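You operate a simulated robot arm through the tools that you are given. There is no shell and no other tool.

The job below is to be done with a simulated robot arm. You get a single attempt, and the scene is never put back.

TASK
Put one of the blue strap coils from the hopper table on top of the orange reel. Put the grey strap coil on the top of the scale plate. Put the small green cone on the steel table. Put the short weight on the top of the belt. Take the red-banded carton and put it on the bottom shelf of the blue rack. Put the green-cored small cone on the steel table away on the upper shelf of the blue rack. Do these in any order. Set down upright: small green cone, short weight, red-banded carton, green-cored small cone.

Only the result counts: the job must be done as asked and must still hold three seconds after the hand-in. Knocking over, shifting, dropping, spilling or breaking anything else fails it.

THE ROBOT
A 6-joint arm with a two-finger parallel gripper on a trunk, on a base that moves. Base frame: it is fixed to the floor where the robot stands at the start and does not move with it; the origin is under the middle of the robot, x ahead of it, y to its left, z up. Units: mm, rad, N and s.
With the tool pointing down near the work surface it reaches from about 280 to 680 mm from the robot's upright axis, wherever it stands. Its first joint turns from -2.897 to 2.897 rad. Places, roughly: blue strap coil (8x8x4 cm) [2400, -3200, 900]; bottom shelf of the blue rack [8800, 2100, 100]; green-cored small cone (7x7x12 cm) [7800, -300, 800]; grey strap coil (8x8x4 cm) [4500, -1500, 500]; orange reel (9x9x6 cm) [2000, -2700, 900]; red-banded carton (7x12x9 cm) [9300, 1100, 800]; short weight [9250, 750, 750]; small green cone (8x8x15 cm) [4900, -500, 500]; steel table [7900, -400, 800]; top of the belt [4900, -400, 400]; top of the scale plate [1000, -1900, 700]; upper shelf of the blue rack [8800, 2100, 1300]. Payload 4.1 kg.
The tool frame sits at the grasp point between the pads (the TCP): z along the fingers, y along the line on which they close. The tips reach 23 mm beyond it. Largest opening 94 mm; finger width 38, thickness 10; the body of the gripper, 54 by 96 mm, starts 39 mm behind the TCP.
Orientation is told as [roll, pitch, yaw] about the base's x, y, z axes, in that order, counted from this pose: with the fingers straight down and closing along the base's y, the tool's x points along the base's -x, its y along +y and its z along -z.

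THE INTERFACE
- The arm moves only by the tool servo_tool. Its argument "rows" is a list of rows, each a list of 7 numbers: the shift along the tool's x, y, z in units of 400 mm (1.0 is 400 mm), then the turn, a rotation vector about the tool's x, y, z in units of 45 degrees (1.0 is 45 degrees), then the opening, from 0 (shut) to 1 (fully open). In form: [[tx, ty, tz, wx, wy, wz, jaw], ...]. A call has 1 to 20 rows; each row is the pose to reach, as a shift and turn from the pose commanded when the call began, along the tool's axes at that moment. A call with a number of a shift or a turn outside -1 to 1 is refused whole. Each row takes 0.2 s and may step no farther than 50 mm and 0.15 rad from the row before; otherwise, or with a gripper value out of range, the whole call is refused. Where a pose cannot be reached the arm comes as near as it can. A force on the tool above 40 N (or 10 N above the force at the start of the call, whichever is more), or a blocked arm, ends the call early, and 0.2 s more pass. Each finger travels about 45 mm/s and halts on what it meets, pressing with about 25 N; the grip force reading is that of the motor and also rises with nothing between the fingers. The clock runs only during rows and for 0.2 s after the last one: add rows that repeat a pose to give the fingers time. It gives the time, the measured TCP pose, the force on the tool (base axes), the opening and the grip force at its end, in the units of the frame above (readings bear some noise), with the torque about the TCP (base axes, N m) and any sound that the robot's microphone picked up.
- Cameras (640 x 400 px; columns grow to the right, rows downward): "scene" is now at [13.8, 172.9, 1452.5]; the picture's right is [0.05, -1.00, 0.00], its down [-0.61, -0.03, -0.80] and it looks along [0.79, 0.04, -0.61] (base axes); focal length 276 px, centre (320, 200). "wrist" rides on the gripper at [86, 16, -74] in the tool frame; the picture's right is [-0.18, 0.98, 0.00], its down [-0.58, -0.11, -0.81] and it looks along [-0.79, -0.15, 0.59] (tool axes); focal length 243 px, centre (320, 200).
- capture(camera): a new picture of that camera. No time passes.
- slide_trunk(by): slides the trunk up (or, below 0, down) by that many mm; the arm and the scene camera ride with it, the base frame stays. It gives what a move gives, with no picture.
- steer(legs): drives the robot by 1 to 6 legs, each [ahead, turn to the left] in mm and rad, along the robot's own axes; the way and the turn of a leg run together, so that a leg with both is an arc; at most 1500 mm and 3.142 rad a leg. The arm and the cameras ride along, it lands a little off, and it stops where it bumps. It gives what a move gives.
- pan_tilt(pan, tilt): turns the head with the scene camera to pan (to the left, within 2.705 rad either way) and tilt (down, from -0.506 to 1.204), counted from straight ahead of the robot. It gives what a move gives.
- probe_pixels(camera, pixels): for up to 12 pixels [column, row] of the newest picture of that camera ("zoom" is the newest enlarged one), the place [x, y, z] in the base frame of the surface seen there, good to about 2 mm, but the place of the scene camera against the robot may be out by one fixed shift of up to 18 mm in any direction. No time passes.
- close_up(camera, box): a new picture of the part [left, top, right, bottom] of that camera's present view, enlarged. No time passes.
- finish_job(): hands the job in; it is judged then, once.

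Unless the task says otherwise, let go and move clear before handing in.

The tools are called after ">>>" as a command line: name --pt "numbers of a row" for each row, then --argument value for the rest, lists and objects as JSON in quotes. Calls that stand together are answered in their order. servo_tool: Moves the arm, as the interface text tells. Its arguments: {"type":"object","properties":{"rows":{"type":"array","items":{"type":"array","items":{"type":"number"}}}},"required":["rows"]} The other tools are called the same way: slide_trunk (by) moves the trunk up or down; steer (legs) drives the base; pan_tilt (pan, tilt) turns the head that bears the scene camera; capture (camera) takes a picture; probe_pixels (camera, pixels) gives the place of the surface under pixels of a picture; close_up (camera, box) takes an enlarged picture of a part of a camera's view; finish_job () hands the job in.

At the start:

```text
clock: 0.0
tcp_pos: [354.3, 82.3, 1154.9]
ee_rot: [0.0, 0.0, -0.001]
wrist_force: [-0.5, 0.2, 0.3]
ft_torque: [0.0, 0.0, 0.02]
width: 94.0
finger_force: 0.0
trunk travel left (down, up): [-400.0, 190.0]
robot x, y, heading: [0.9, 1.0, 0.004]
head pan, tilt (commanded): [0.054, 0.651]
```

scene: 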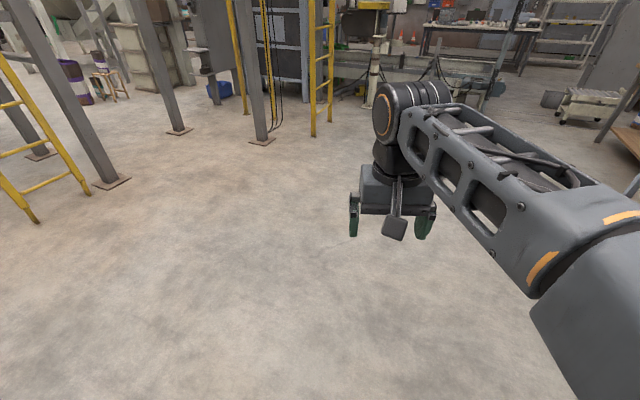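
wrist: 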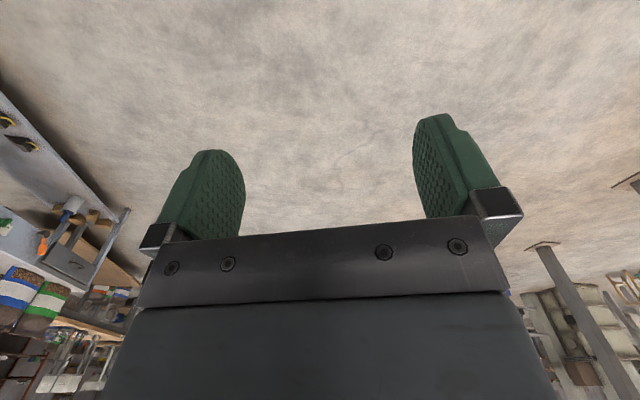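

The robot stands in an open hall with the arm ahead and no target close by. I'll look around with the head before driving.

>>> pan_tilt --pan -0.6 --tilt 0.3

>>> capture --camera "scene"

>>> pan_tilt --pan -1.4 --tilt 0.3

>>> capture --camera "scene"

>>> pan_tilt --pan 0.2 --tilt 0.2

>>> capture --camera "scene"

```text
clock: 1.0
tcp_pos: [354.8, 82.4, 1155.3]
ee_rot: [0.001, 0.0, 0.0]
wrist_force: [1.1, -0.1, -0.1]
ft_torque: [-0.01, -0.02, 0.01]
width: 94.0
finger_force: 0.0
trunk travel left (down, up): [-400.0, 190.0]
robot x, y, heading: [-2.3, 4.7, -0.001]
head pan, tilt (commanded): [-0.6, 0.3]
```

```text
taken
```

scene: 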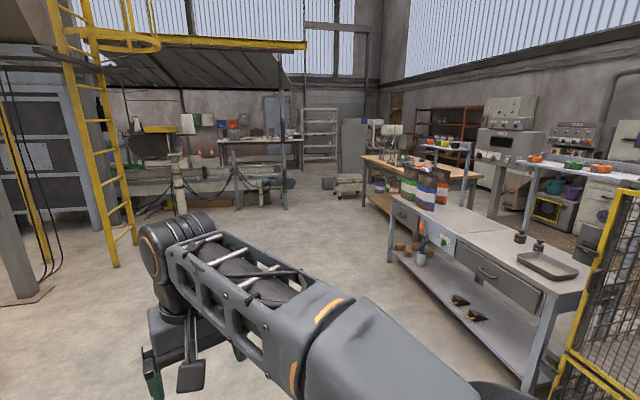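

```text
clock: 2.2
tcp_pos: [353.9, 82.1, 1153.6]
ee_rot: [0.001, -0.001, 0.002]
wrist_force: [-0.1, -0.3, -0.5]
ft_torque: [-0.01, 0.02, 0.02]
width: 94.2
finger_force: 0.1
trunk travel left (down, up): [-400.0, 190.0]
robot x, y, heading: [0.5, -0.2, 0.001]
head pan, tilt (commanded): [-1.4, 0.3]
```

```text
taken
```

scene: 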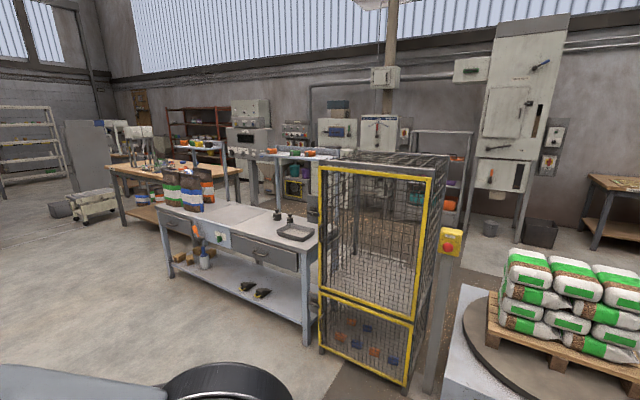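

```text
clock: 3.8
tcp_pos: [353.9, 82.6, 1152.8]
ee_rot: [0.0, -0.001, 0.0]
wrist_force: [0.0, 0.5, 0.0]
ft_torque: [-0.01, -0.03, 0.02]
width: 93.9
finger_force: 0.1
trunk travel left (down, up): [-400.0, 190.0]
robot x, y, heading: [-0.9, 0.3, 0.0]
head pan, tilt (commanded): [0.201, 0.201]
```

```text
taken
```

scene: 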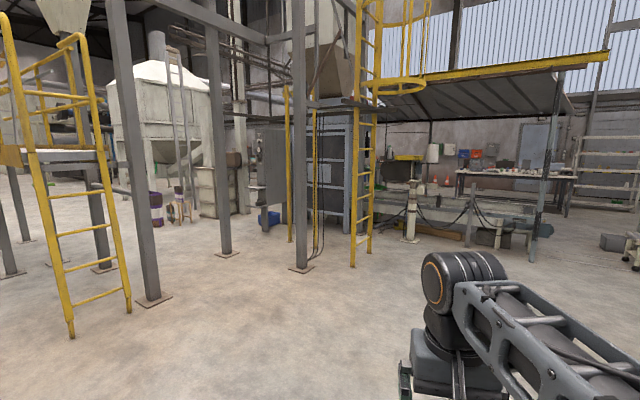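

The hall is wide: work tables lie to the right, a rack and belt line ahead. I'll survey the right side with enlarged views.

>>> pan_tilt --pan -1.0 --tilt 0.3

>>> capture --camera "scene"

>>> probe_pixels --camera "scene" --pixels '[[400, 230], [360, 180], [300, 190], [320, 240], [200, 190], [180, 180], [440, 330], [150, 300]]'

>>> close_up --camera "scene" --box '[120, 100, 440, 300]'

```text
clock: 5.2
tcp_pos: [354.2, 82.6, 1153.0]
ee_rot: [0.002, -0.001, -0.001]
wrist_force: [0.1, -1.0, -0.6]
ft_torque: [0.0, 0.01, 0.02]
width: 94.1
finger_force: 0.0
trunk travel left (down, up): [-400.0, 190.0]
robot x, y, heading: [-0.7, 2.8, 0.0]
head pan, tilt (commanded): [-1.0, 0.3]
```

```text
taken
```

scene: 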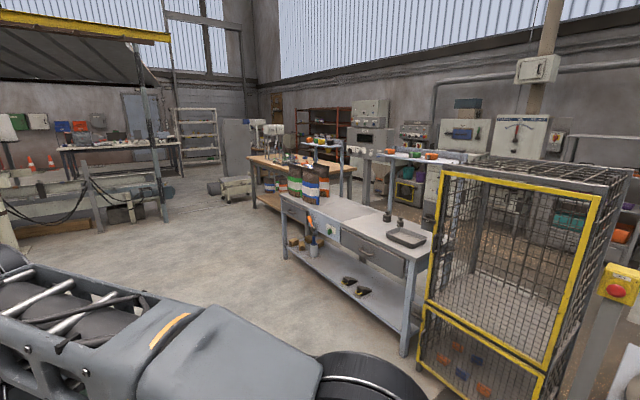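

```text
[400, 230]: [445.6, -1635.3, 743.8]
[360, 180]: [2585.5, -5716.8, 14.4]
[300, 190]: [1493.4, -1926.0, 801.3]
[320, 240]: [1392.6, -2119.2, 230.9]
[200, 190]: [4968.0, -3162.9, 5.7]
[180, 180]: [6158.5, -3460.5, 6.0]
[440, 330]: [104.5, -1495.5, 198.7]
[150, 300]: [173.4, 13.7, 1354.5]
```

```text
2.00 times, centred on (280, 200) of scene
```

zoom: 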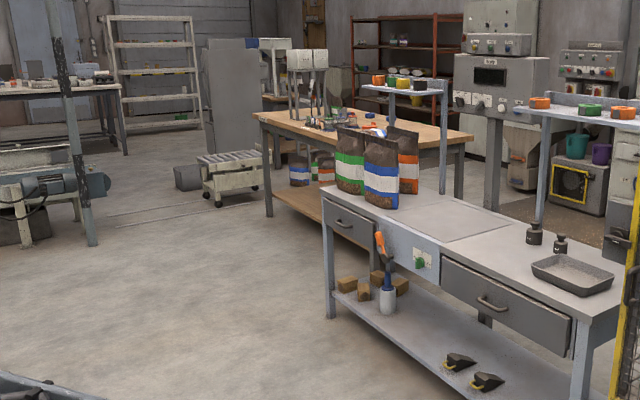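

The zoom shows a steel bench with a flat plate inset (440,222), and reels on two small shelves behind. I'll probe those places.

>>> probe_pixels --camera "zoom" --pixels '[[440, 222], [400, 226], [500, 222], [440, 205], [390, 83], [418, 84], [378, 80], [540, 103], [588, 110], [620, 112], [322, 190], [585, 300]]'

>>> close_up --camera "scene" --box '[280, 120, 480, 245]'

>>> probe_pixels --camera "zoom" --pixels '[[90, 75], [60, 65], [390, 112], [480, 115], [440, 110], [110, 70], [145, 75], [170, 70], [340, 110], [560, 120], [300, 115], [330, 90]]'

```text
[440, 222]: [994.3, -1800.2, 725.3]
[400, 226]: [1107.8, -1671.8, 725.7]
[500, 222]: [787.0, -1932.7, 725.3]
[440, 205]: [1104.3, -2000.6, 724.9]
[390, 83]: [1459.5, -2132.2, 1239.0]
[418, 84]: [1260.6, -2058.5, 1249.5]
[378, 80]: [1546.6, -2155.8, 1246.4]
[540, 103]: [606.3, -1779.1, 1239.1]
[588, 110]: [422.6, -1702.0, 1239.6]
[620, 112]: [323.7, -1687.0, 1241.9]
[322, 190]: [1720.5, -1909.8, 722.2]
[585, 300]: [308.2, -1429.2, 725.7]
```

```text
3.20 times, centred on (380, 182) of scene
```

zoom: 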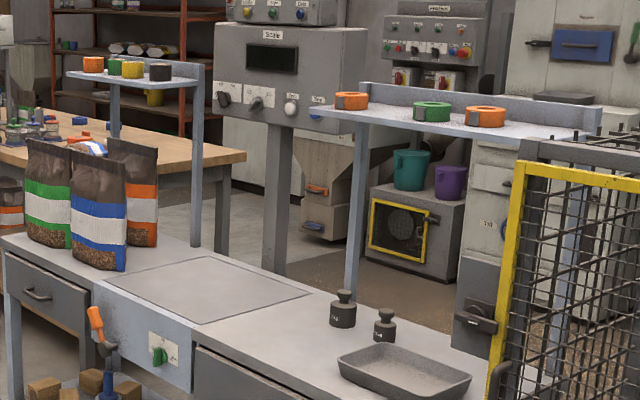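

```text
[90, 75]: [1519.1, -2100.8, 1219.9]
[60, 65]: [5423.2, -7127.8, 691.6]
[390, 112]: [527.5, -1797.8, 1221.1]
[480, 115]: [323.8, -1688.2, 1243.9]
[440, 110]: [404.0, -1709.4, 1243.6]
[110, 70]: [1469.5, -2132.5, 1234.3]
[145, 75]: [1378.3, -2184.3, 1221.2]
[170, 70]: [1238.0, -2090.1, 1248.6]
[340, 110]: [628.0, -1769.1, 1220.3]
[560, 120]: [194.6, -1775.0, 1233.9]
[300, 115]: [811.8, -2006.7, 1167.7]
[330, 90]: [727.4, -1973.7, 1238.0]
```

The plate centre is near (1000, -1850, 725), and the bench is turned. Next I look towards the grey coil (4500,-1500) and the belt (4900,-400).

>>> pan_tilt --pan -0.25 --tilt 0.25

>>> capture --camera "scene"

>>> close_up --camera "scene" --box '[140, 80, 460, 280]'

```text
clock: 6.3
tcp_pos: [354.5, 81.6, 1152.7]
ee_rot: [0.001, 0.0, -0.002]
wrist_force: [0.7, 0.3, 0.5]
ft_torque: [-0.02, 0.04, 0.02]
width: 93.9
finger_force: 0.1
trunk travel left (down, up): [-400.0, 190.0]
robot x, y, heading: [1.4, -0.6, -0.002]
head pan, tilt (commanded): [-0.25, 0.25]
```

```text
taken
```

scene: 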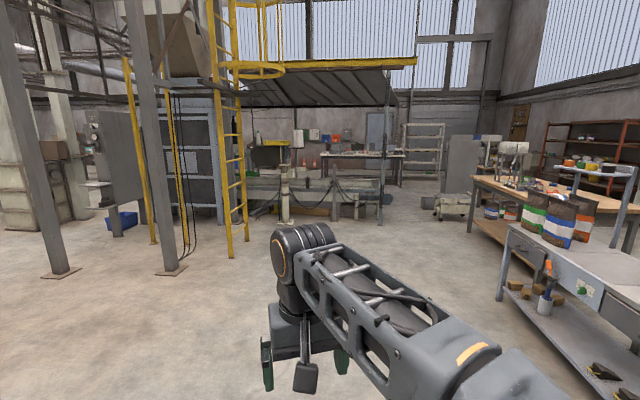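

```text
2.00 times, centred on (300, 180) of scene
```

zoom: 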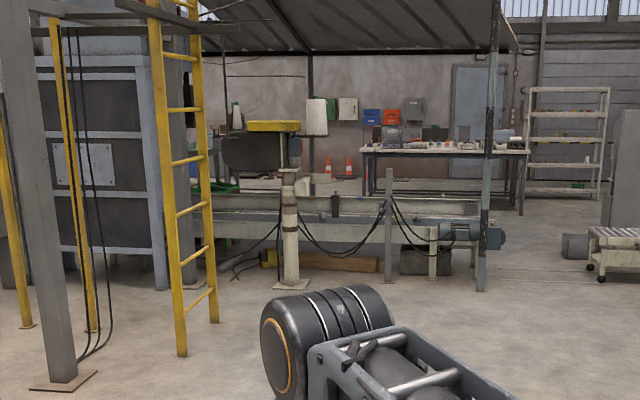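

>>> probe_pixels --camera "zoom" --pixels '[[290, 280], [480, 285], [430, 225], [260, 220], [400, 207], [335, 205], [270, 125], [440, 155], [565, 140], [640, 240], [200, 320], [380, 265]]'

>>> close_up --camera "scene" --box '[200, 130, 440, 260]'

```text
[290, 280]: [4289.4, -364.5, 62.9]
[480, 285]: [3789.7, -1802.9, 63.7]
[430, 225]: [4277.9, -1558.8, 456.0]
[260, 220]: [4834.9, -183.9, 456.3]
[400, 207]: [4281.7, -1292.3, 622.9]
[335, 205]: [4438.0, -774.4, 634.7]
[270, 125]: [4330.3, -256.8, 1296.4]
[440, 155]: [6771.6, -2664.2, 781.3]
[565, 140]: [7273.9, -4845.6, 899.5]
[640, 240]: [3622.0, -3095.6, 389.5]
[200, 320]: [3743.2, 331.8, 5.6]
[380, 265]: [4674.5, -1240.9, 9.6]
```

```text
2.67 times, centred on (320, 195) of scene
```

zoom: 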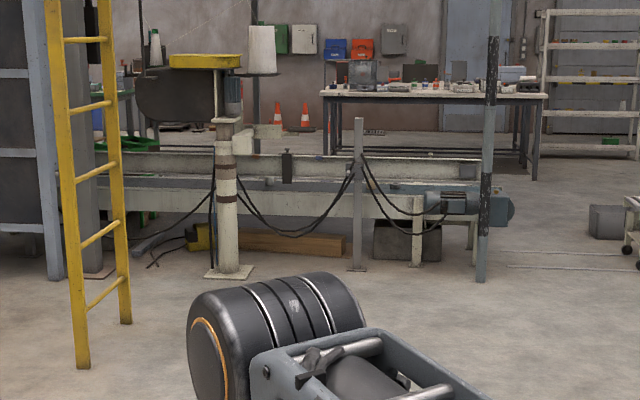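

The belt runs diagonally from about (4280,-1560) to (4835,-184) with posts in front; the floor before it is clear. I'll drive to about (3200,-950) and look from there.

>>> steer --legs '[[0, -0.29], [1500, 0], [1500, 0], [300, 0]]'

>>> pan_tilt --pan 0.0 --tilt 0.5

>>> capture --camera "scene"

```text
clock: 23.4
tcp_pos: [3509.6, -996.6, 1153.1]
ee_rot: [0.001, 0.0, -0.302]
wrist_force: [-0.8, 0.0, -0.8]
ft_torque: [0.01, 0.0, -0.04]
width: 93.9
finger_force: 0.0
trunk travel left (down, up): [-400.0, 190.0]
robot x, y, heading: [3146.3, -971.3, -0.3]
head pan, tilt (commanded): [-0.25, 0.25]
```

```text
clock: 24.1
tcp_pos: [3509.4, -995.9, 1153.3]
ee_rot: [-0.001, -0.001, -0.302]
wrist_force: [0.0, 0.4, -0.5]
ft_torque: [-0.01, -0.01, -0.02]
width: 93.9
finger_force: 0.1
trunk travel left (down, up): [-400.0, 190.0]
robot x, y, heading: [3148.6, -972.0, -0.299]
head pan, tilt (commanded): [0.0, 0.499]
```

```text
taken
```

scene: 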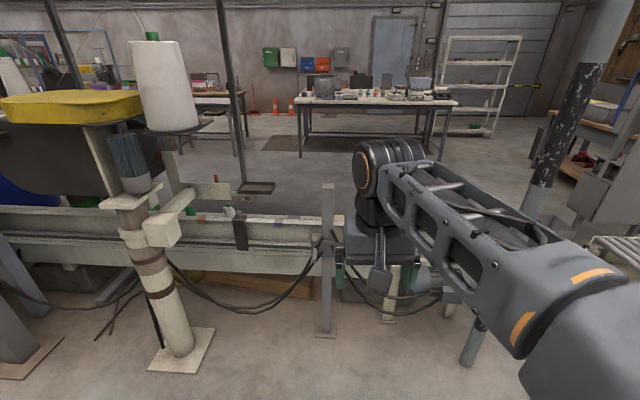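

The belt is now close; a small cone shows near (228,210). I'll enlarge that and look further right for the grey coil.

>>> close_up --camera "scene" --box '[150, 150, 350, 275]'

>>> probe_pixels --camera "zoom" --pixels '[[245, 200], [258, 200], [200, 215], [350, 210], [420, 225], [480, 240], [300, 250], [150, 230]]'

>>> pan_tilt --pan -0.7 --tilt 0.5

>>> capture --camera "scene"

>>> capture --camera "wrist"

```text
3.20 times, centred on (250, 212) of scene
```

zoom: 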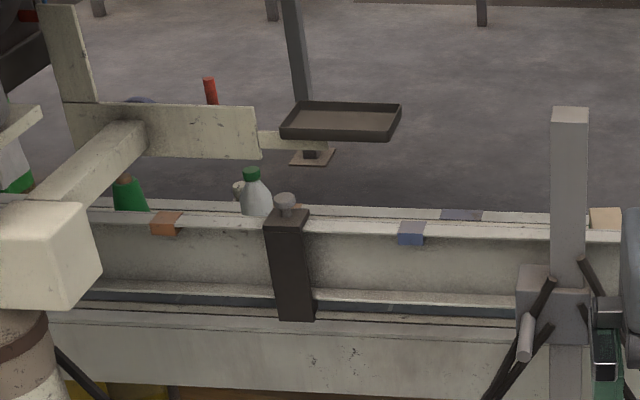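

```text
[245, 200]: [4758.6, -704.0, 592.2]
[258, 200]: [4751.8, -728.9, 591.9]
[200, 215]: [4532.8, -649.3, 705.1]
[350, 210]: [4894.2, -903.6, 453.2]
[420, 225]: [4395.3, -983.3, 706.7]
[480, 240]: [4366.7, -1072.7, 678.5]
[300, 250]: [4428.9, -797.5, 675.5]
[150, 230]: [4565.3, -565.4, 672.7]
```

```text
clock: 25.2
tcp_pos: [3509.0, -996.5, 1154.5]
ee_rot: [0.0, 0.001, -0.301]
wrist_force: [0.3, 0.1, 0.5]
ft_torque: [0.01, -0.01, 0.02]
width: 94.1
finger_force: 0.2
trunk travel left (down, up): [-400.0, 190.0]
robot x, y, heading: [3149.6, -969.1, -0.299]
head pan, tilt (commanded): [-0.7, 0.499]
```

```text
taken
```

scene: 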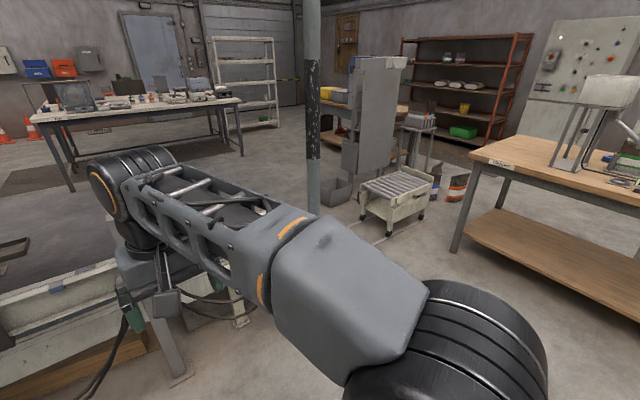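

```text
taken
```

wrist: 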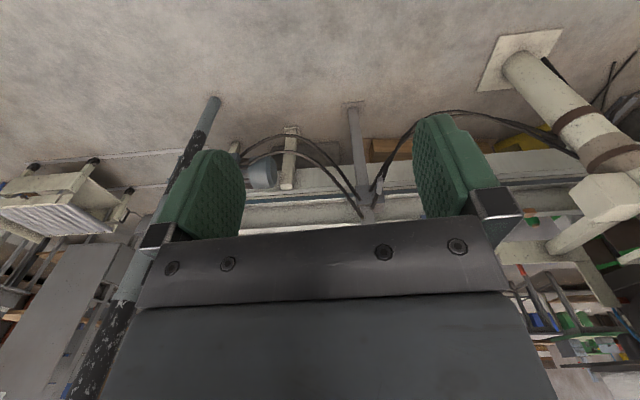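

The near trough wall top sits at z≈705 with things resting on it. I'll raise the trunk and probe the walls and post tops for a better view into the belt.

>>> slide_trunk --by 185

>>> pan_tilt --pan 0.35 --tilt 0.6

>>> capture --camera "scene"

>>> close_up --camera "scene" --box '[200, 100, 480, 275]'

```text
clock: 27.2
tcp_pos: [3510.1, -995.1, 1339.1]
ee_rot: [0.0, -0.002, -0.303]
wrist_force: [-0.9, 0.2, -0.1]
ft_torque: [-0.03, 0.01, -0.02]
width: 94.0
finger_force: 0.1
trunk travel left (down, up): [-585.0, 5.0]
robot x, y, heading: [3146.5, -969.7, -0.303]
head pan, tilt (commanded): [-0.7, 0.499]
```

```text
clock: 28.5
tcp_pos: [3509.4, -996.8, 1338.8]
ee_rot: [0.001, 0.001, -0.303]
wrist_force: [-0.2, 0.1, -0.4]
ft_torque: [0.04, -0.01, 0.0]
width: 94.0
finger_force: 0.0
trunk travel left (down, up): [-585.0, 5.0]
robot x, y, heading: [3144.8, -965.6, -0.302]
head pan, tilt (commanded): [0.351, 0.6]
```

```text
taken
```

scene: 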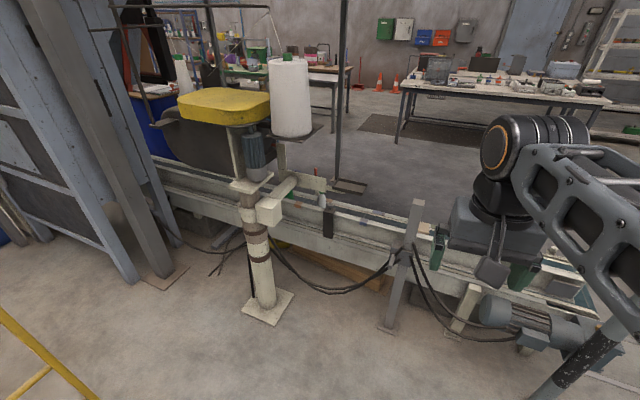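

```text
2.29 times, centred on (340, 188) of scene
```

zoom: 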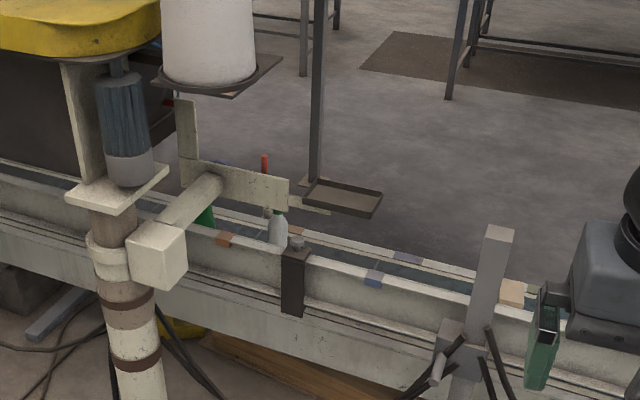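

>>> probe_pixels --camera "zoom" --pixels '[[330, 264], [350, 247], [430, 297], [470, 275], [415, 265], [380, 255], [265, 165], [280, 215], [205, 215], [265, 212], [340, 190], [497, 235]]'

>>> close_up --camera "scene" --box '[260, 150, 420, 250]'

```text
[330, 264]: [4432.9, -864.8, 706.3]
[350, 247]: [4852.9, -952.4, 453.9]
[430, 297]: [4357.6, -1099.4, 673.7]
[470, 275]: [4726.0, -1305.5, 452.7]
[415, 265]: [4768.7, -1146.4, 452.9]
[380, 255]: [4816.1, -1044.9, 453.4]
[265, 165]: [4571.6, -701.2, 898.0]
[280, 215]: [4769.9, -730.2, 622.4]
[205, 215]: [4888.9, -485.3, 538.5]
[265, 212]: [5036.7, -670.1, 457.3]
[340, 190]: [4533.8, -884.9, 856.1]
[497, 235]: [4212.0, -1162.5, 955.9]
```

```text
4.00 times, centred on (340, 200) of scene
```

zoom: 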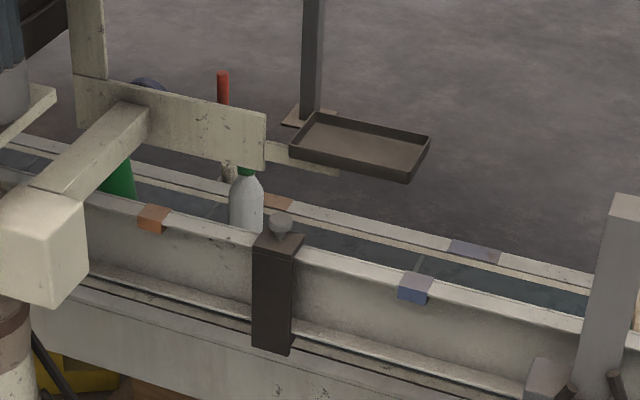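

>>> probe_pixels --camera "zoom" --pixels '[[118, 185], [100, 140], [180, 120], [240, 140], [90, 90], [300, 118], [300, 160], [222, 85], [230, 180], [246, 205], [40, 240], [380, 220]]'

>>> probe_pixels --camera "scene" --pixels '[[265, 310], [253, 200], [225, 105], [250, 150], [290, 100], [335, 185], [340, 150], [420, 205], [390, 325], [150, 275], [300, 175], [400, 260]]'

```text
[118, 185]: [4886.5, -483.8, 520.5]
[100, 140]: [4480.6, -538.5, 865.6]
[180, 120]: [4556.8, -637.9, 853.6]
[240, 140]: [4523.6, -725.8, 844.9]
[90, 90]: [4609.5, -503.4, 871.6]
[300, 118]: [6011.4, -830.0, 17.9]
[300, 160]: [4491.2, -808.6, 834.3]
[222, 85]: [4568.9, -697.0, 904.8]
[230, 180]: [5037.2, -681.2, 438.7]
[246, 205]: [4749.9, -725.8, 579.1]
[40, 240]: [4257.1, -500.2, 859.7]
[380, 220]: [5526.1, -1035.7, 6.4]
```

```text
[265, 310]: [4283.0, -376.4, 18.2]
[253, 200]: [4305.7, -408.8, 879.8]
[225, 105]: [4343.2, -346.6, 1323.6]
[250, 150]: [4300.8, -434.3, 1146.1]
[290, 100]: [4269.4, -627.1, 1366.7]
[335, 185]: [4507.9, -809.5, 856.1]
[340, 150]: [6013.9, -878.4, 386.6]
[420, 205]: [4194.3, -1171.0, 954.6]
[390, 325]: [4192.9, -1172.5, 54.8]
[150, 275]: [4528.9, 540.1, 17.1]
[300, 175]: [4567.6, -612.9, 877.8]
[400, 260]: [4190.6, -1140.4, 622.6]
```

Most of the near side is blocked by the applicator column (4283,-376) and its beam at z≈860, so the far side of the belt may be better. I'll check the route round the right-hand end.

>>> pan_tilt --pan -0.6 --tilt 0.5

>>> capture --camera "scene"

>>> probe_pixels --camera "scene" --pixels '[[300, 200], [360, 250], [400, 220], [340, 190], [430, 180], [250, 190], [320, 150], [380, 120], [440, 220], [480, 240], [180, 130], [280, 110]]'

```text
clock: 29.8
tcp_pos: [3507.9, -996.4, 1338.7]
ee_rot: [0.001, 0.001, -0.301]
wrist_force: [0.5, -1.0, -0.6]
ft_torque: [-0.05, -0.01, 0.01]
width: 93.9
finger_force: 0.1
trunk travel left (down, up): [-585.0, 5.0]
robot x, y, heading: [3149.1, -969.8, -0.3]
head pan, tilt (commanded): [-0.6, 0.499]
```

```text
taken
```

scene: 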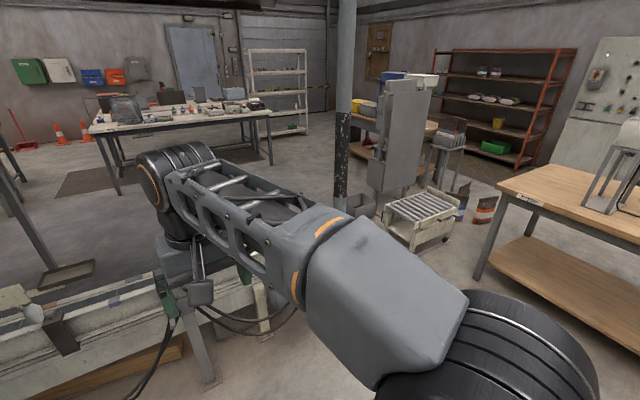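

```text
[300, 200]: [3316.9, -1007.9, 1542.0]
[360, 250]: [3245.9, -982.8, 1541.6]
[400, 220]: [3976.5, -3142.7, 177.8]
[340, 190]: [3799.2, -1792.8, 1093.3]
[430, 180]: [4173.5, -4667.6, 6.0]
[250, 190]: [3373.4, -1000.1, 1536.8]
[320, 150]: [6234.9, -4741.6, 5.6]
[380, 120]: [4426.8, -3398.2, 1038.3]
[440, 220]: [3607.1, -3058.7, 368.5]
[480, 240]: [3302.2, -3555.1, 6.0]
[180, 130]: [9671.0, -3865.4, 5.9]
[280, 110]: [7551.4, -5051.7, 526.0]
```

>>> steer --legs '[[0, -0.7]]'

>>> pan_tilt --pan 0.35 --tilt 0.5

>>> capture --camera "scene"

```text
clock: 32.0
tcp_pos: [3406.6, -1224.1, 1339.5]
ee_rot: [0.0, 0.0, -1.003]
wrist_force: [0.3, 0.1, 0.0]
ft_torque: [-0.01, -0.01, 0.02]
width: 94.1
finger_force: 0.1
trunk travel left (down, up): [-585.0, 5.0]
robot x, y, heading: [3144.3, -967.0, -1.003]
head pan, tilt (commanded): [-0.6, 0.499]
```

```text
clock: 33.3
tcp_pos: [3405.8, -1223.3, 1337.7]
ee_rot: [0.0, -0.001, -1.004]
wrist_force: [0.2, 0.8, -0.2]
ft_torque: [-0.03, 0.03, -0.01]
width: 94.3
finger_force: 0.1
trunk travel left (down, up): [-585.0, 5.0]
robot x, y, heading: [3145.5, -973.4, -1.005]
head pan, tilt (commanded): [0.351, 0.499]
```

```text
taken
```

scene: 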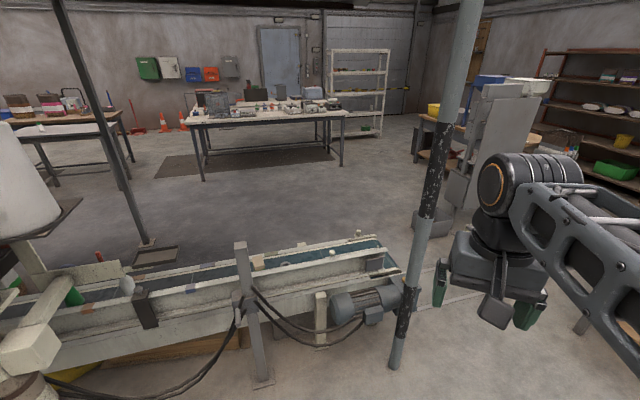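

Now the belt's right end is visible, with something coil-like at (288,265). I'll zoom in and probe.

>>> close_up --camera "scene" --box '[200, 210, 440, 360]'

>>> probe_pixels --camera "zoom" --pixels '[[235, 145], [230, 155], [300, 140], [360, 110], [450, 90], [500, 95], [520, 170], [410, 250], [150, 145], [500, 150], [265, 150], [345, 125]]'

>>> probe_pixels --camera "scene" --pixels '[[430, 290], [395, 360], [430, 225], [340, 235], [270, 130], [200, 125], [350, 190], [250, 200], [450, 190], [420, 265], [60, 130], [355, 100]]'

```text
2.67 times, centred on (320, 285) of scene
```

zoom: 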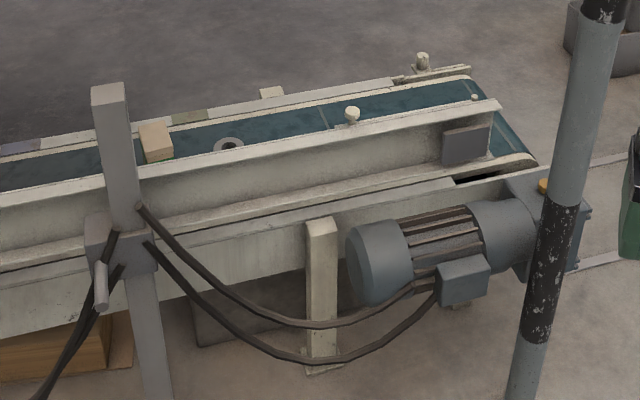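

```text
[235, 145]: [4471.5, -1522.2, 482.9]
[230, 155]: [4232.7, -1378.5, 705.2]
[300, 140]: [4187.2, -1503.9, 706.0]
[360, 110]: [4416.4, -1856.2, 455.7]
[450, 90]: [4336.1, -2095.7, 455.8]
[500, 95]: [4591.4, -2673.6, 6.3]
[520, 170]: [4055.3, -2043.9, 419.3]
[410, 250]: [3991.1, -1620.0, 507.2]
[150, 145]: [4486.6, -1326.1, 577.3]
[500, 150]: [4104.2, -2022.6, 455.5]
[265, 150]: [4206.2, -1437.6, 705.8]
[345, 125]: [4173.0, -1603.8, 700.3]
```

```text
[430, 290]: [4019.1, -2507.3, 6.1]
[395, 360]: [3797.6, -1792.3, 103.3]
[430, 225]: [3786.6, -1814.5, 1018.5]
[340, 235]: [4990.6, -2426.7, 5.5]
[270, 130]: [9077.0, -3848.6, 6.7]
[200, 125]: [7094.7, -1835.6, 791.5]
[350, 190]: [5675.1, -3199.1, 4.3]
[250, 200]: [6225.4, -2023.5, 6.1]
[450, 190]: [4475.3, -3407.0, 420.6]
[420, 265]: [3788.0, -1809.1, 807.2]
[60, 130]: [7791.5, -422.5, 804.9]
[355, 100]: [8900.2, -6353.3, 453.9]
```

The grey coil is at (4471,-1522,483), easiest from the far side. I'll check the corridor between the belt end and the wood table.

>>> steer --legs '[[0, -0.55]]'

>>> pan_tilt --pan 0.3 --tilt 0.5

>>> capture --camera "scene"

>>> probe_pixels --camera "scene" --pixels '[[320, 200], [400, 300], [200, 250], [300, 260], [420, 200], [460, 180], [250, 180], [150, 150], [350, 330], [100, 200], [500, 330], [360, 230]]'

```text
clock: 35.2
tcp_pos: [3233.2, -1323.8, 1338.5]
ee_rot: [0.001, -0.001, -1.559]
wrist_force: [-0.2, 0.5, 0.1]
ft_torque: [-0.02, -0.01, 0.01]
width: 93.9
finger_force: 0.1
trunk travel left (down, up): [-585.0, 5.0]
robot x, y, heading: [3144.5, -971.6, -1.557]
head pan, tilt (commanded): [0.351, 0.499]
```

```text
clock: 35.9
tcp_pos: [3232.8, -1323.4, 1338.5]
ee_rot: [-0.001, 0.0, -1.557]
wrist_force: [-0.5, -0.6, -0.4]
ft_torque: [-0.02, -0.04, 0.01]
width: 94.1
finger_force: 0.0
trunk travel left (down, up): [-585.0, 5.0]
robot x, y, heading: [3149.2, -968.4, -1.561]
head pan, tilt (commanded): [0.3, 0.499]
```

```text
taken
```

scene: 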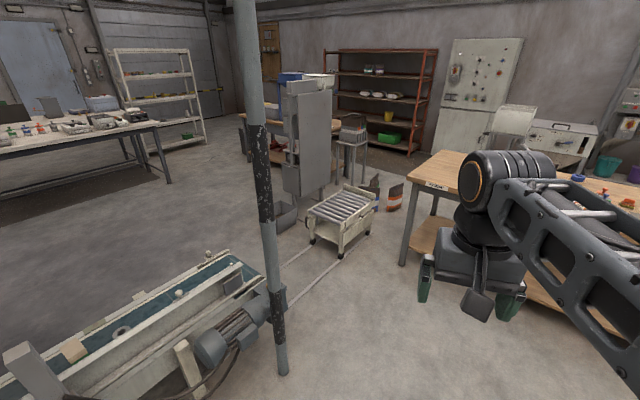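

```text
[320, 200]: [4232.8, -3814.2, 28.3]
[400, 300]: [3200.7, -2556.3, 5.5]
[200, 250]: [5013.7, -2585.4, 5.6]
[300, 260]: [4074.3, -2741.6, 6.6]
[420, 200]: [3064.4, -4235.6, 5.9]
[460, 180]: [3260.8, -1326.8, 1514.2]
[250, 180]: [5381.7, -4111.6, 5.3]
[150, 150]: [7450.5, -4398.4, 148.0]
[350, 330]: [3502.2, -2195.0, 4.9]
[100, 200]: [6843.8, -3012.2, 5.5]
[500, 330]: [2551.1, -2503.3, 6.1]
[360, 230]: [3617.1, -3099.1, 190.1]
```

>>> probe_pixels --camera "scene" --pixels '[[402, 262], [340, 254], [311, 240], [372, 232], [285, 225], [270, 205], [300, 170], [425, 190], [165, 180], [210, 262], [120, 325], [280, 370]]'

>>> close_up --camera "scene" --box '[0, 230, 280, 400]'

```text
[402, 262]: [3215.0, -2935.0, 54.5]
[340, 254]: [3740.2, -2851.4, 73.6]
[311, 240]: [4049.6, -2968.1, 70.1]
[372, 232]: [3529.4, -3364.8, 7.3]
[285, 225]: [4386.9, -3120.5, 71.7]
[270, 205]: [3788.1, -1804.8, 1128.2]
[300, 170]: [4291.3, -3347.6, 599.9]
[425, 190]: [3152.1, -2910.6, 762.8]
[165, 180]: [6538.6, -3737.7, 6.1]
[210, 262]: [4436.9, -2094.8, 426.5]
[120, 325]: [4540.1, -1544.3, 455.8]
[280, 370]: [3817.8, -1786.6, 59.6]
```

```text
2.29 times, centred on (140, 315) of scene
```

zoom: 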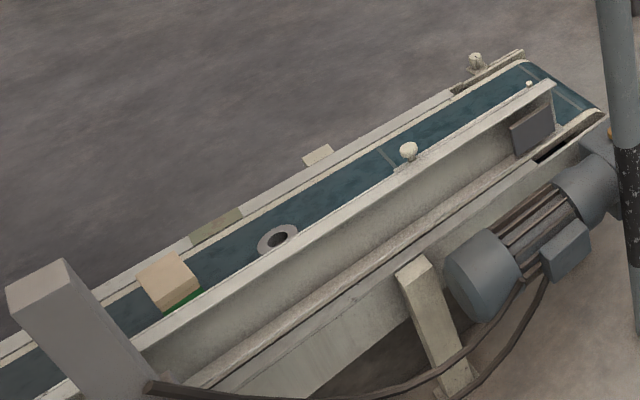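

The corridor between the belt end (~4060,-2060) and the cart (3740,-2851) is about 800 mm wide. I'll drive through its middle in legs and check where I land.

>>> steer --legs '[[0, 0.137], [1375, 0], [0, 1.18]]'

>>> pan_tilt --pan 0.1 --tilt 0.75

>>> capture --camera "scene"

```text
clock: 46.3
tcp_pos: [3722.4, -2332.5, 1338.2]
ee_rot: [-0.001, 0.0, -0.239]
wrist_force: [-0.2, 0.7, 0.9]
ft_torque: [-0.01, 0.01, -0.02]
width: 93.7
finger_force: 0.1
trunk travel left (down, up): [-585.0, 5.0]
robot x, y, heading: [3361.8, -2333.4, -0.243]
head pan, tilt (commanded): [0.3, 0.499]
```

```text
clock: 47.0
tcp_pos: [3721.6, -2334.0, 1338.5]
ee_rot: [0.002, 0.0, -0.239]
wrist_force: [1.0, 0.4, -0.2]
ft_torque: [-0.02, -0.01, 0.0]
width: 93.9
finger_force: 0.3
trunk travel left (down, up): [-585.0, 5.0]
robot x, y, heading: [3356.4, -2331.5, -0.24]
head pan, tilt (commanded): [0.099, 0.75]
```

```text
taken
```

scene: 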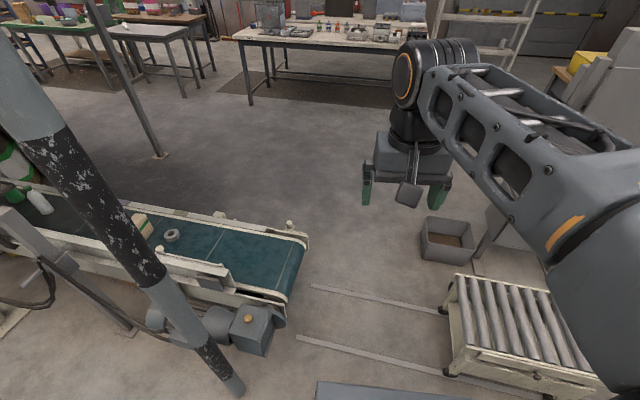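

>>> probe_pixels --camera "scene" --pixels '[[390, 392], [320, 385], [285, 300], [305, 245], [270, 345], [450, 370], [445, 290], [425, 255], [430, 220], [165, 155], [172, 238], [200, 245]]'

>>> close_up --camera "scene" --box '[0, 160, 320, 360]'

```text
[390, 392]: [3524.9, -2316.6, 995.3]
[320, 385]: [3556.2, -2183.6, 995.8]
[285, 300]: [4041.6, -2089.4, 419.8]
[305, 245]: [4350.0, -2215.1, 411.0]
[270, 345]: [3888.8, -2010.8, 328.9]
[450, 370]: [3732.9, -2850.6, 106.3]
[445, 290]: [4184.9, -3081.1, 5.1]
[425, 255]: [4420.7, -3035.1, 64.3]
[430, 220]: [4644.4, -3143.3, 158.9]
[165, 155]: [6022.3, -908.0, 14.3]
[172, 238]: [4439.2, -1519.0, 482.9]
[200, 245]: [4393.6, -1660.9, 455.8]
```

```text
2.00 times, centred on (160, 260) of scene
```

zoom: 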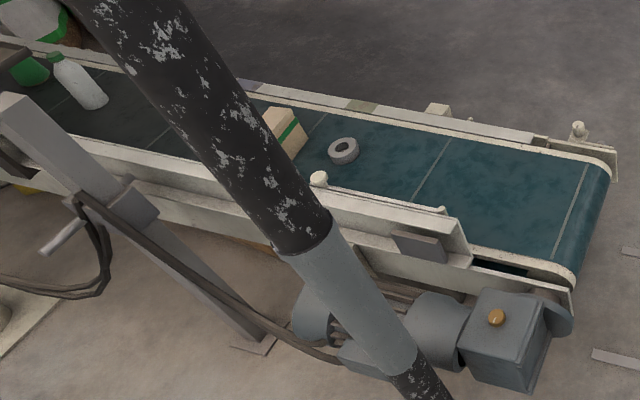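

The far corridor is balanced at about 390 mm each side. I drive through and turn towards the far side of the belt.

>>> steer --legs '[[0, -0.03], [1350, 0], [0, 1.48]]'

>>> pan_tilt --pan 0.5 --tilt 0.6

>>> capture --camera "scene"

```text
clock: 57.8
tcp_pos: [4706.7, -2327.0, 1338.8]
ee_rot: [-0.001, -0.002, 1.209]
wrist_force: [0.0, -0.7, -0.6]
ft_torque: [-0.01, -0.02, -0.03]
width: 93.8
finger_force: 0.1
trunk travel left (down, up): [-585.0, 5.0]
robot x, y, heading: [4656.8, -2689.7, 1.206]
head pan, tilt (commanded): [0.099, 0.75]
```

```text
clock: 58.6
tcp_pos: [4706.8, -2327.1, 1339.0]
ee_rot: [0.0, 0.0, 1.207]
wrist_force: [0.6, 1.0, -0.2]
ft_torque: [-0.02, 0.0, 0.01]
width: 93.8
finger_force: 0.0
trunk travel left (down, up): [-585.0, 5.0]
robot x, y, heading: [4658.2, -2687.3, 1.206]
head pan, tilt (commanded): [0.499, 0.6]
```

```text
taken
```

scene: 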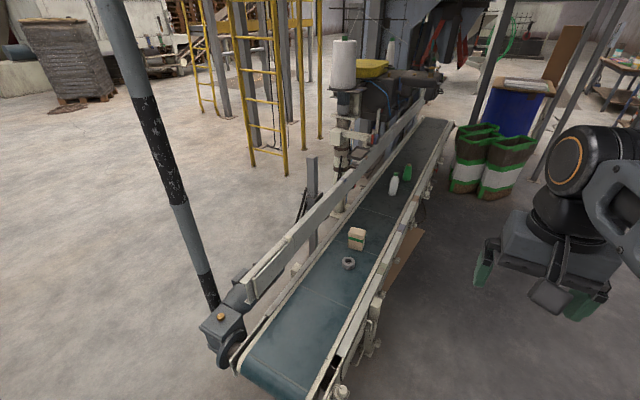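

A good view: the belt holds the coil (348,263), a carton (356,238), a white bottle and a green cone (407,172); the far-side wall is low. I'll zoom in and probe.

>>> close_up --camera "scene" --box '[300, 110, 500, 235]'

>>> probe_pixels --camera "zoom" --pixels '[[345, 195], [345, 215], [300, 240], [380, 280], [340, 310], [420, 220], [460, 150], [500, 230], [590, 280], [395, 175], [240, 250], [440, 280]]'

>>> probe_pixels --camera "scene" --pixels '[[348, 263], [372, 287], [390, 260], [375, 310], [330, 375], [400, 230], [405, 268], [420, 195], [455, 180], [480, 230], [360, 345], [340, 300]]'

```text
3.20 times, centred on (400, 172) of scene
```

zoom: 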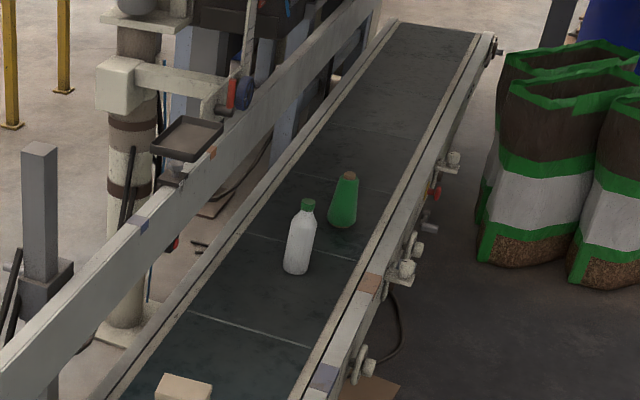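

```text
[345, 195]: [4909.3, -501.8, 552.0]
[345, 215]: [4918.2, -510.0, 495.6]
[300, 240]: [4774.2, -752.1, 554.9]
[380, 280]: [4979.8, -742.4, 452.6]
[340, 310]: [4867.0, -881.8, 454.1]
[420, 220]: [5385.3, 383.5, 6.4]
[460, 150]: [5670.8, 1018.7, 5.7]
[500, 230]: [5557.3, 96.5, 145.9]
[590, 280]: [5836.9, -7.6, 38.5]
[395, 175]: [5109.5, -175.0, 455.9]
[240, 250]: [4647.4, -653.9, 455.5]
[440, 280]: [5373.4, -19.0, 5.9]
```

```text
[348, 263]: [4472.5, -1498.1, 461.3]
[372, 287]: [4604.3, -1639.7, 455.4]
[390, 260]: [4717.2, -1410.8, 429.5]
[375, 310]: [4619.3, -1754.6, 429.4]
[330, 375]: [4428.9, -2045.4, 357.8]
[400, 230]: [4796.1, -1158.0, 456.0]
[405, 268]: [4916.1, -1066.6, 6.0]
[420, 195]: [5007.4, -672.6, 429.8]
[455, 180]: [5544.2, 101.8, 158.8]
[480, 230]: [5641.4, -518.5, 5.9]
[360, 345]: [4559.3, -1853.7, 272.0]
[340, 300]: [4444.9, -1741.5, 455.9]
```

The far rim is low (z≈430–456), and the cone stands at about (4912,-495). I'll do the eastern jobs first, so I drive to about (5472,-710) and face the cone.

>>> steer --legs '[[0, -0.026], [1500, 0], [640, 0], [0, 1.6]]'

>>> pan_tilt --pan 0.15 --tilt 0.8

>>> capture --camera "scene"

>>> capture --camera "wrist"

```text
clock: 73.6
tcp_pos: [5119.2, -644.0, 1339.7]
ee_rot: [0.0, 0.001, 2.781]
wrist_force: [-0.7, 0.6, 0.3]
ft_torque: [-0.02, -0.01, 0.0]
width: 93.9
finger_force: 0.0
trunk travel left (down, up): [-585.0, 5.0]
robot x, y, heading: [5478.7, -689.8, 2.785]
head pan, tilt (commanded): [0.499, 0.6]
```

```text
clock: 74.4
tcp_pos: [5119.9, -644.1, 1339.9]
ee_rot: [0.0, -0.001, 2.781]
wrist_force: [-0.2, 1.5, -1.0]
ft_torque: [0.03, 0.02, 0.0]
width: 93.9
finger_force: 0.1
trunk travel left (down, up): [-585.0, 5.0]
robot x, y, heading: [5481.0, -693.3, 2.782]
head pan, tilt (commanded): [0.15, 0.799]
```

```text
taken
```

scene: 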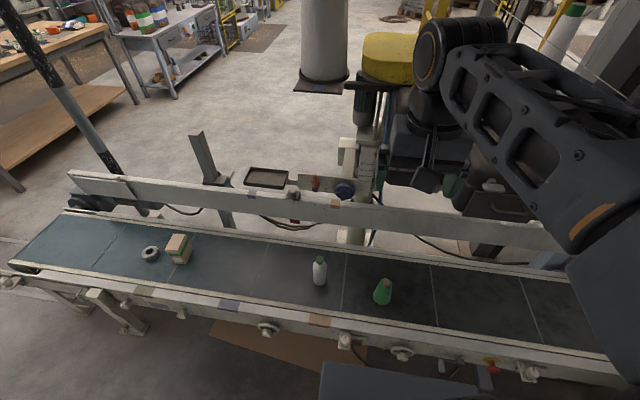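

```text
taken
```

wrist: 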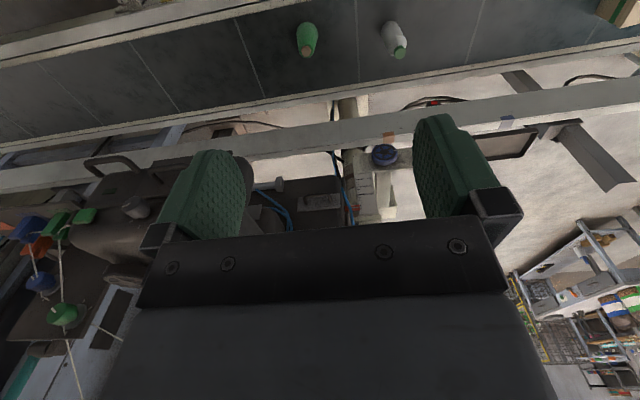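

Both cameras see the cone (scene 383,292; wrist 307,38). I'll probe it with the wrist camera, which has no fixed shift.

>>> probe_pixels --camera "wrist" --pixels '[[307, 53], [307, 45], [306, 35], [298, 38], [316, 38], [306, 27], [335, 20], [280, 20], [390, 40], [402, 50], [308, 24], [395, 25]]'

>>> close_up --camera "wrist" --box '[260, 0, 440, 112]'

>>> probe_pixels --camera "scene" --pixels '[[386, 283], [383, 295], [318, 270], [345, 340], [400, 355], [270, 330], [490, 365], [400, 392], [380, 370], [340, 330], [400, 345], [320, 325]]'

```text
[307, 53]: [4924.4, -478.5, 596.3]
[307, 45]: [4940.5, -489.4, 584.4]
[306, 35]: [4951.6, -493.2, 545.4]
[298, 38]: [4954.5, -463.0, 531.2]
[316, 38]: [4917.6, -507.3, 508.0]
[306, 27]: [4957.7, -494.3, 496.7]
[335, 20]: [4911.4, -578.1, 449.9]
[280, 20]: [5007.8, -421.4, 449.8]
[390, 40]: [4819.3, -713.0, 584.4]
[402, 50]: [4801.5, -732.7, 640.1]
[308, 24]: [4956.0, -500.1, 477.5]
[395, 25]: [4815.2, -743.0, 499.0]
```

```text
3.56 times, centred on (350, 56) of wrist
```

zoom: 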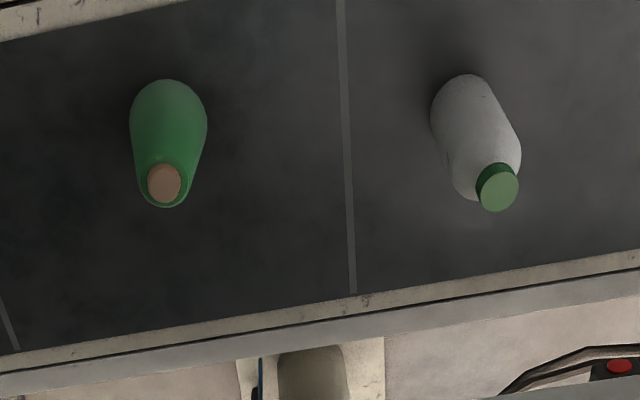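

```text
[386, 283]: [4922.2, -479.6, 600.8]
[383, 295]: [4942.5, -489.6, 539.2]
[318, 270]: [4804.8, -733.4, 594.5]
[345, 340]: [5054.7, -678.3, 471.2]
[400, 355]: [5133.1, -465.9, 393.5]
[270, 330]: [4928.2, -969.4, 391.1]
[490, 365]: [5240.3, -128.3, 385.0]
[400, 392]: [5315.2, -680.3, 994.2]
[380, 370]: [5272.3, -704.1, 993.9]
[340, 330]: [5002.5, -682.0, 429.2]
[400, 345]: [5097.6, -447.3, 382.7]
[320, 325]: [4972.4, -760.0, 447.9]
```

The cone tip is at about (4922,-480,597) with the belt at z≈450. I'll lower the trunk so the arm works near its present pose, then move forward above the cone.

>>> slide_trunk --by -560

>>> servo_tool --pt "-0.1 -0.04 0 0 0 0 1" --pt "-0.2 -0.08 0 0 0 0 1" --pt "-0.3 -0.12 0 0 0 0 1" --pt "-0.4 -0.16 0 0 0 0 1" --pt "-0.45 -0.18 0 0 0 0 1" --pt "-0.45 -0.18 0 0 0 0 1"

>>> capture --camera "wrist"

>>> capture --camera "scene"

```text
refused: -560 is not a number from -400 to 400
```

```text
clock: 75.8
tcp_pos: [4975.5, -514.0, 1338.8]
ee_rot: [-0.001, 0.0, 2.78]
wrist_force: [-0.4, 0.6, 0.2]
ft_torque: [0.01, -0.02, -0.01]
width: 94.1
finger_force: 0.0
trunk travel left (down, up): [-585.0, 5.0]
robot x, y, heading: [5479.9, -690.3, 2.783]
head pan, tilt (commanded): [0.15, 0.799]
```

```text
taken
```

wrist: 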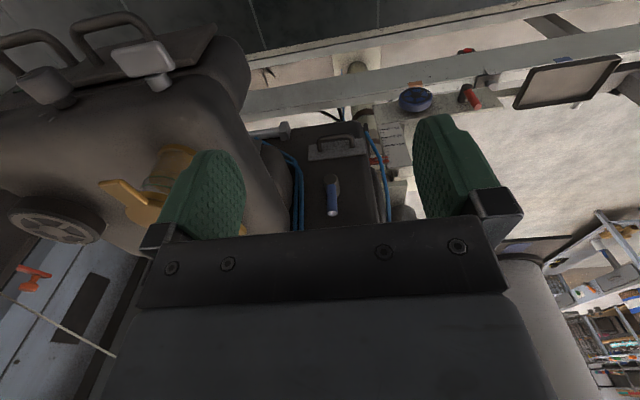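

```text
taken
```

scene: 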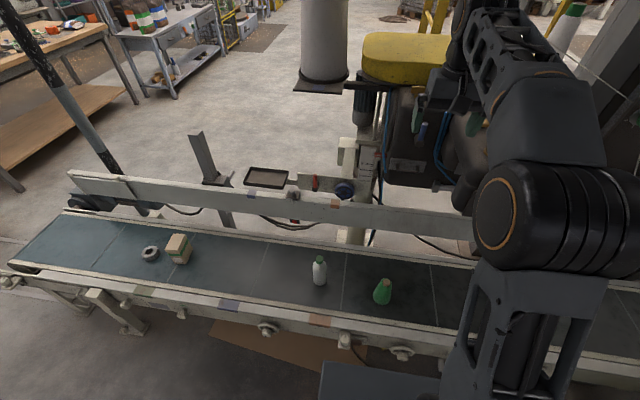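

The trunk call was refused (limit 400), so the arm moved at height. A machine hood shows at the wrist image's left; I'll probe its place before lowering.

>>> probe_pixels --camera "wrist" --pixels '[[150, 60], [215, 60], [40, 90], [60, 200], [220, 130], [100, 130], [300, 150], [160, 170], [480, 100], [260, 30], [350, 170], [30, 20]]'

>>> probe_pixels --camera "scene" --pixels '[[400, 60], [410, 100], [430, 140], [470, 180], [460, 60], [495, 20], [500, 200], [560, 200], [500, 320], [350, 30], [480, 240], [400, 170]]'

```text
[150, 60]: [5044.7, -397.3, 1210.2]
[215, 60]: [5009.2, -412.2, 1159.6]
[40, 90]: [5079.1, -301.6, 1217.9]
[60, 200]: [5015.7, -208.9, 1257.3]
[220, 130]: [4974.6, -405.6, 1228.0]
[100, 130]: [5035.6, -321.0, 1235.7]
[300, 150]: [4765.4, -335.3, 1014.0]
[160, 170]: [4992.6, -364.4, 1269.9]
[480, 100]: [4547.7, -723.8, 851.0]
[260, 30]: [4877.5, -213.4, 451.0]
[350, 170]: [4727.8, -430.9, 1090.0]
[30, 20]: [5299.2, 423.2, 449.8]
```

```text
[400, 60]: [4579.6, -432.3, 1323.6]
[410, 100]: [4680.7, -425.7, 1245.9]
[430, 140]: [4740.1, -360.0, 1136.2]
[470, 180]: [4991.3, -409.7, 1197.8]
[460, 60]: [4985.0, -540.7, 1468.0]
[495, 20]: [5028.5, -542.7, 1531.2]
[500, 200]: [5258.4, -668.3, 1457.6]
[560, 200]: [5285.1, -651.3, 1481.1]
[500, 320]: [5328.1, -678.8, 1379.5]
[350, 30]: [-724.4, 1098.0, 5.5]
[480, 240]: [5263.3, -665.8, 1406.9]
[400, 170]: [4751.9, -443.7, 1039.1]
```

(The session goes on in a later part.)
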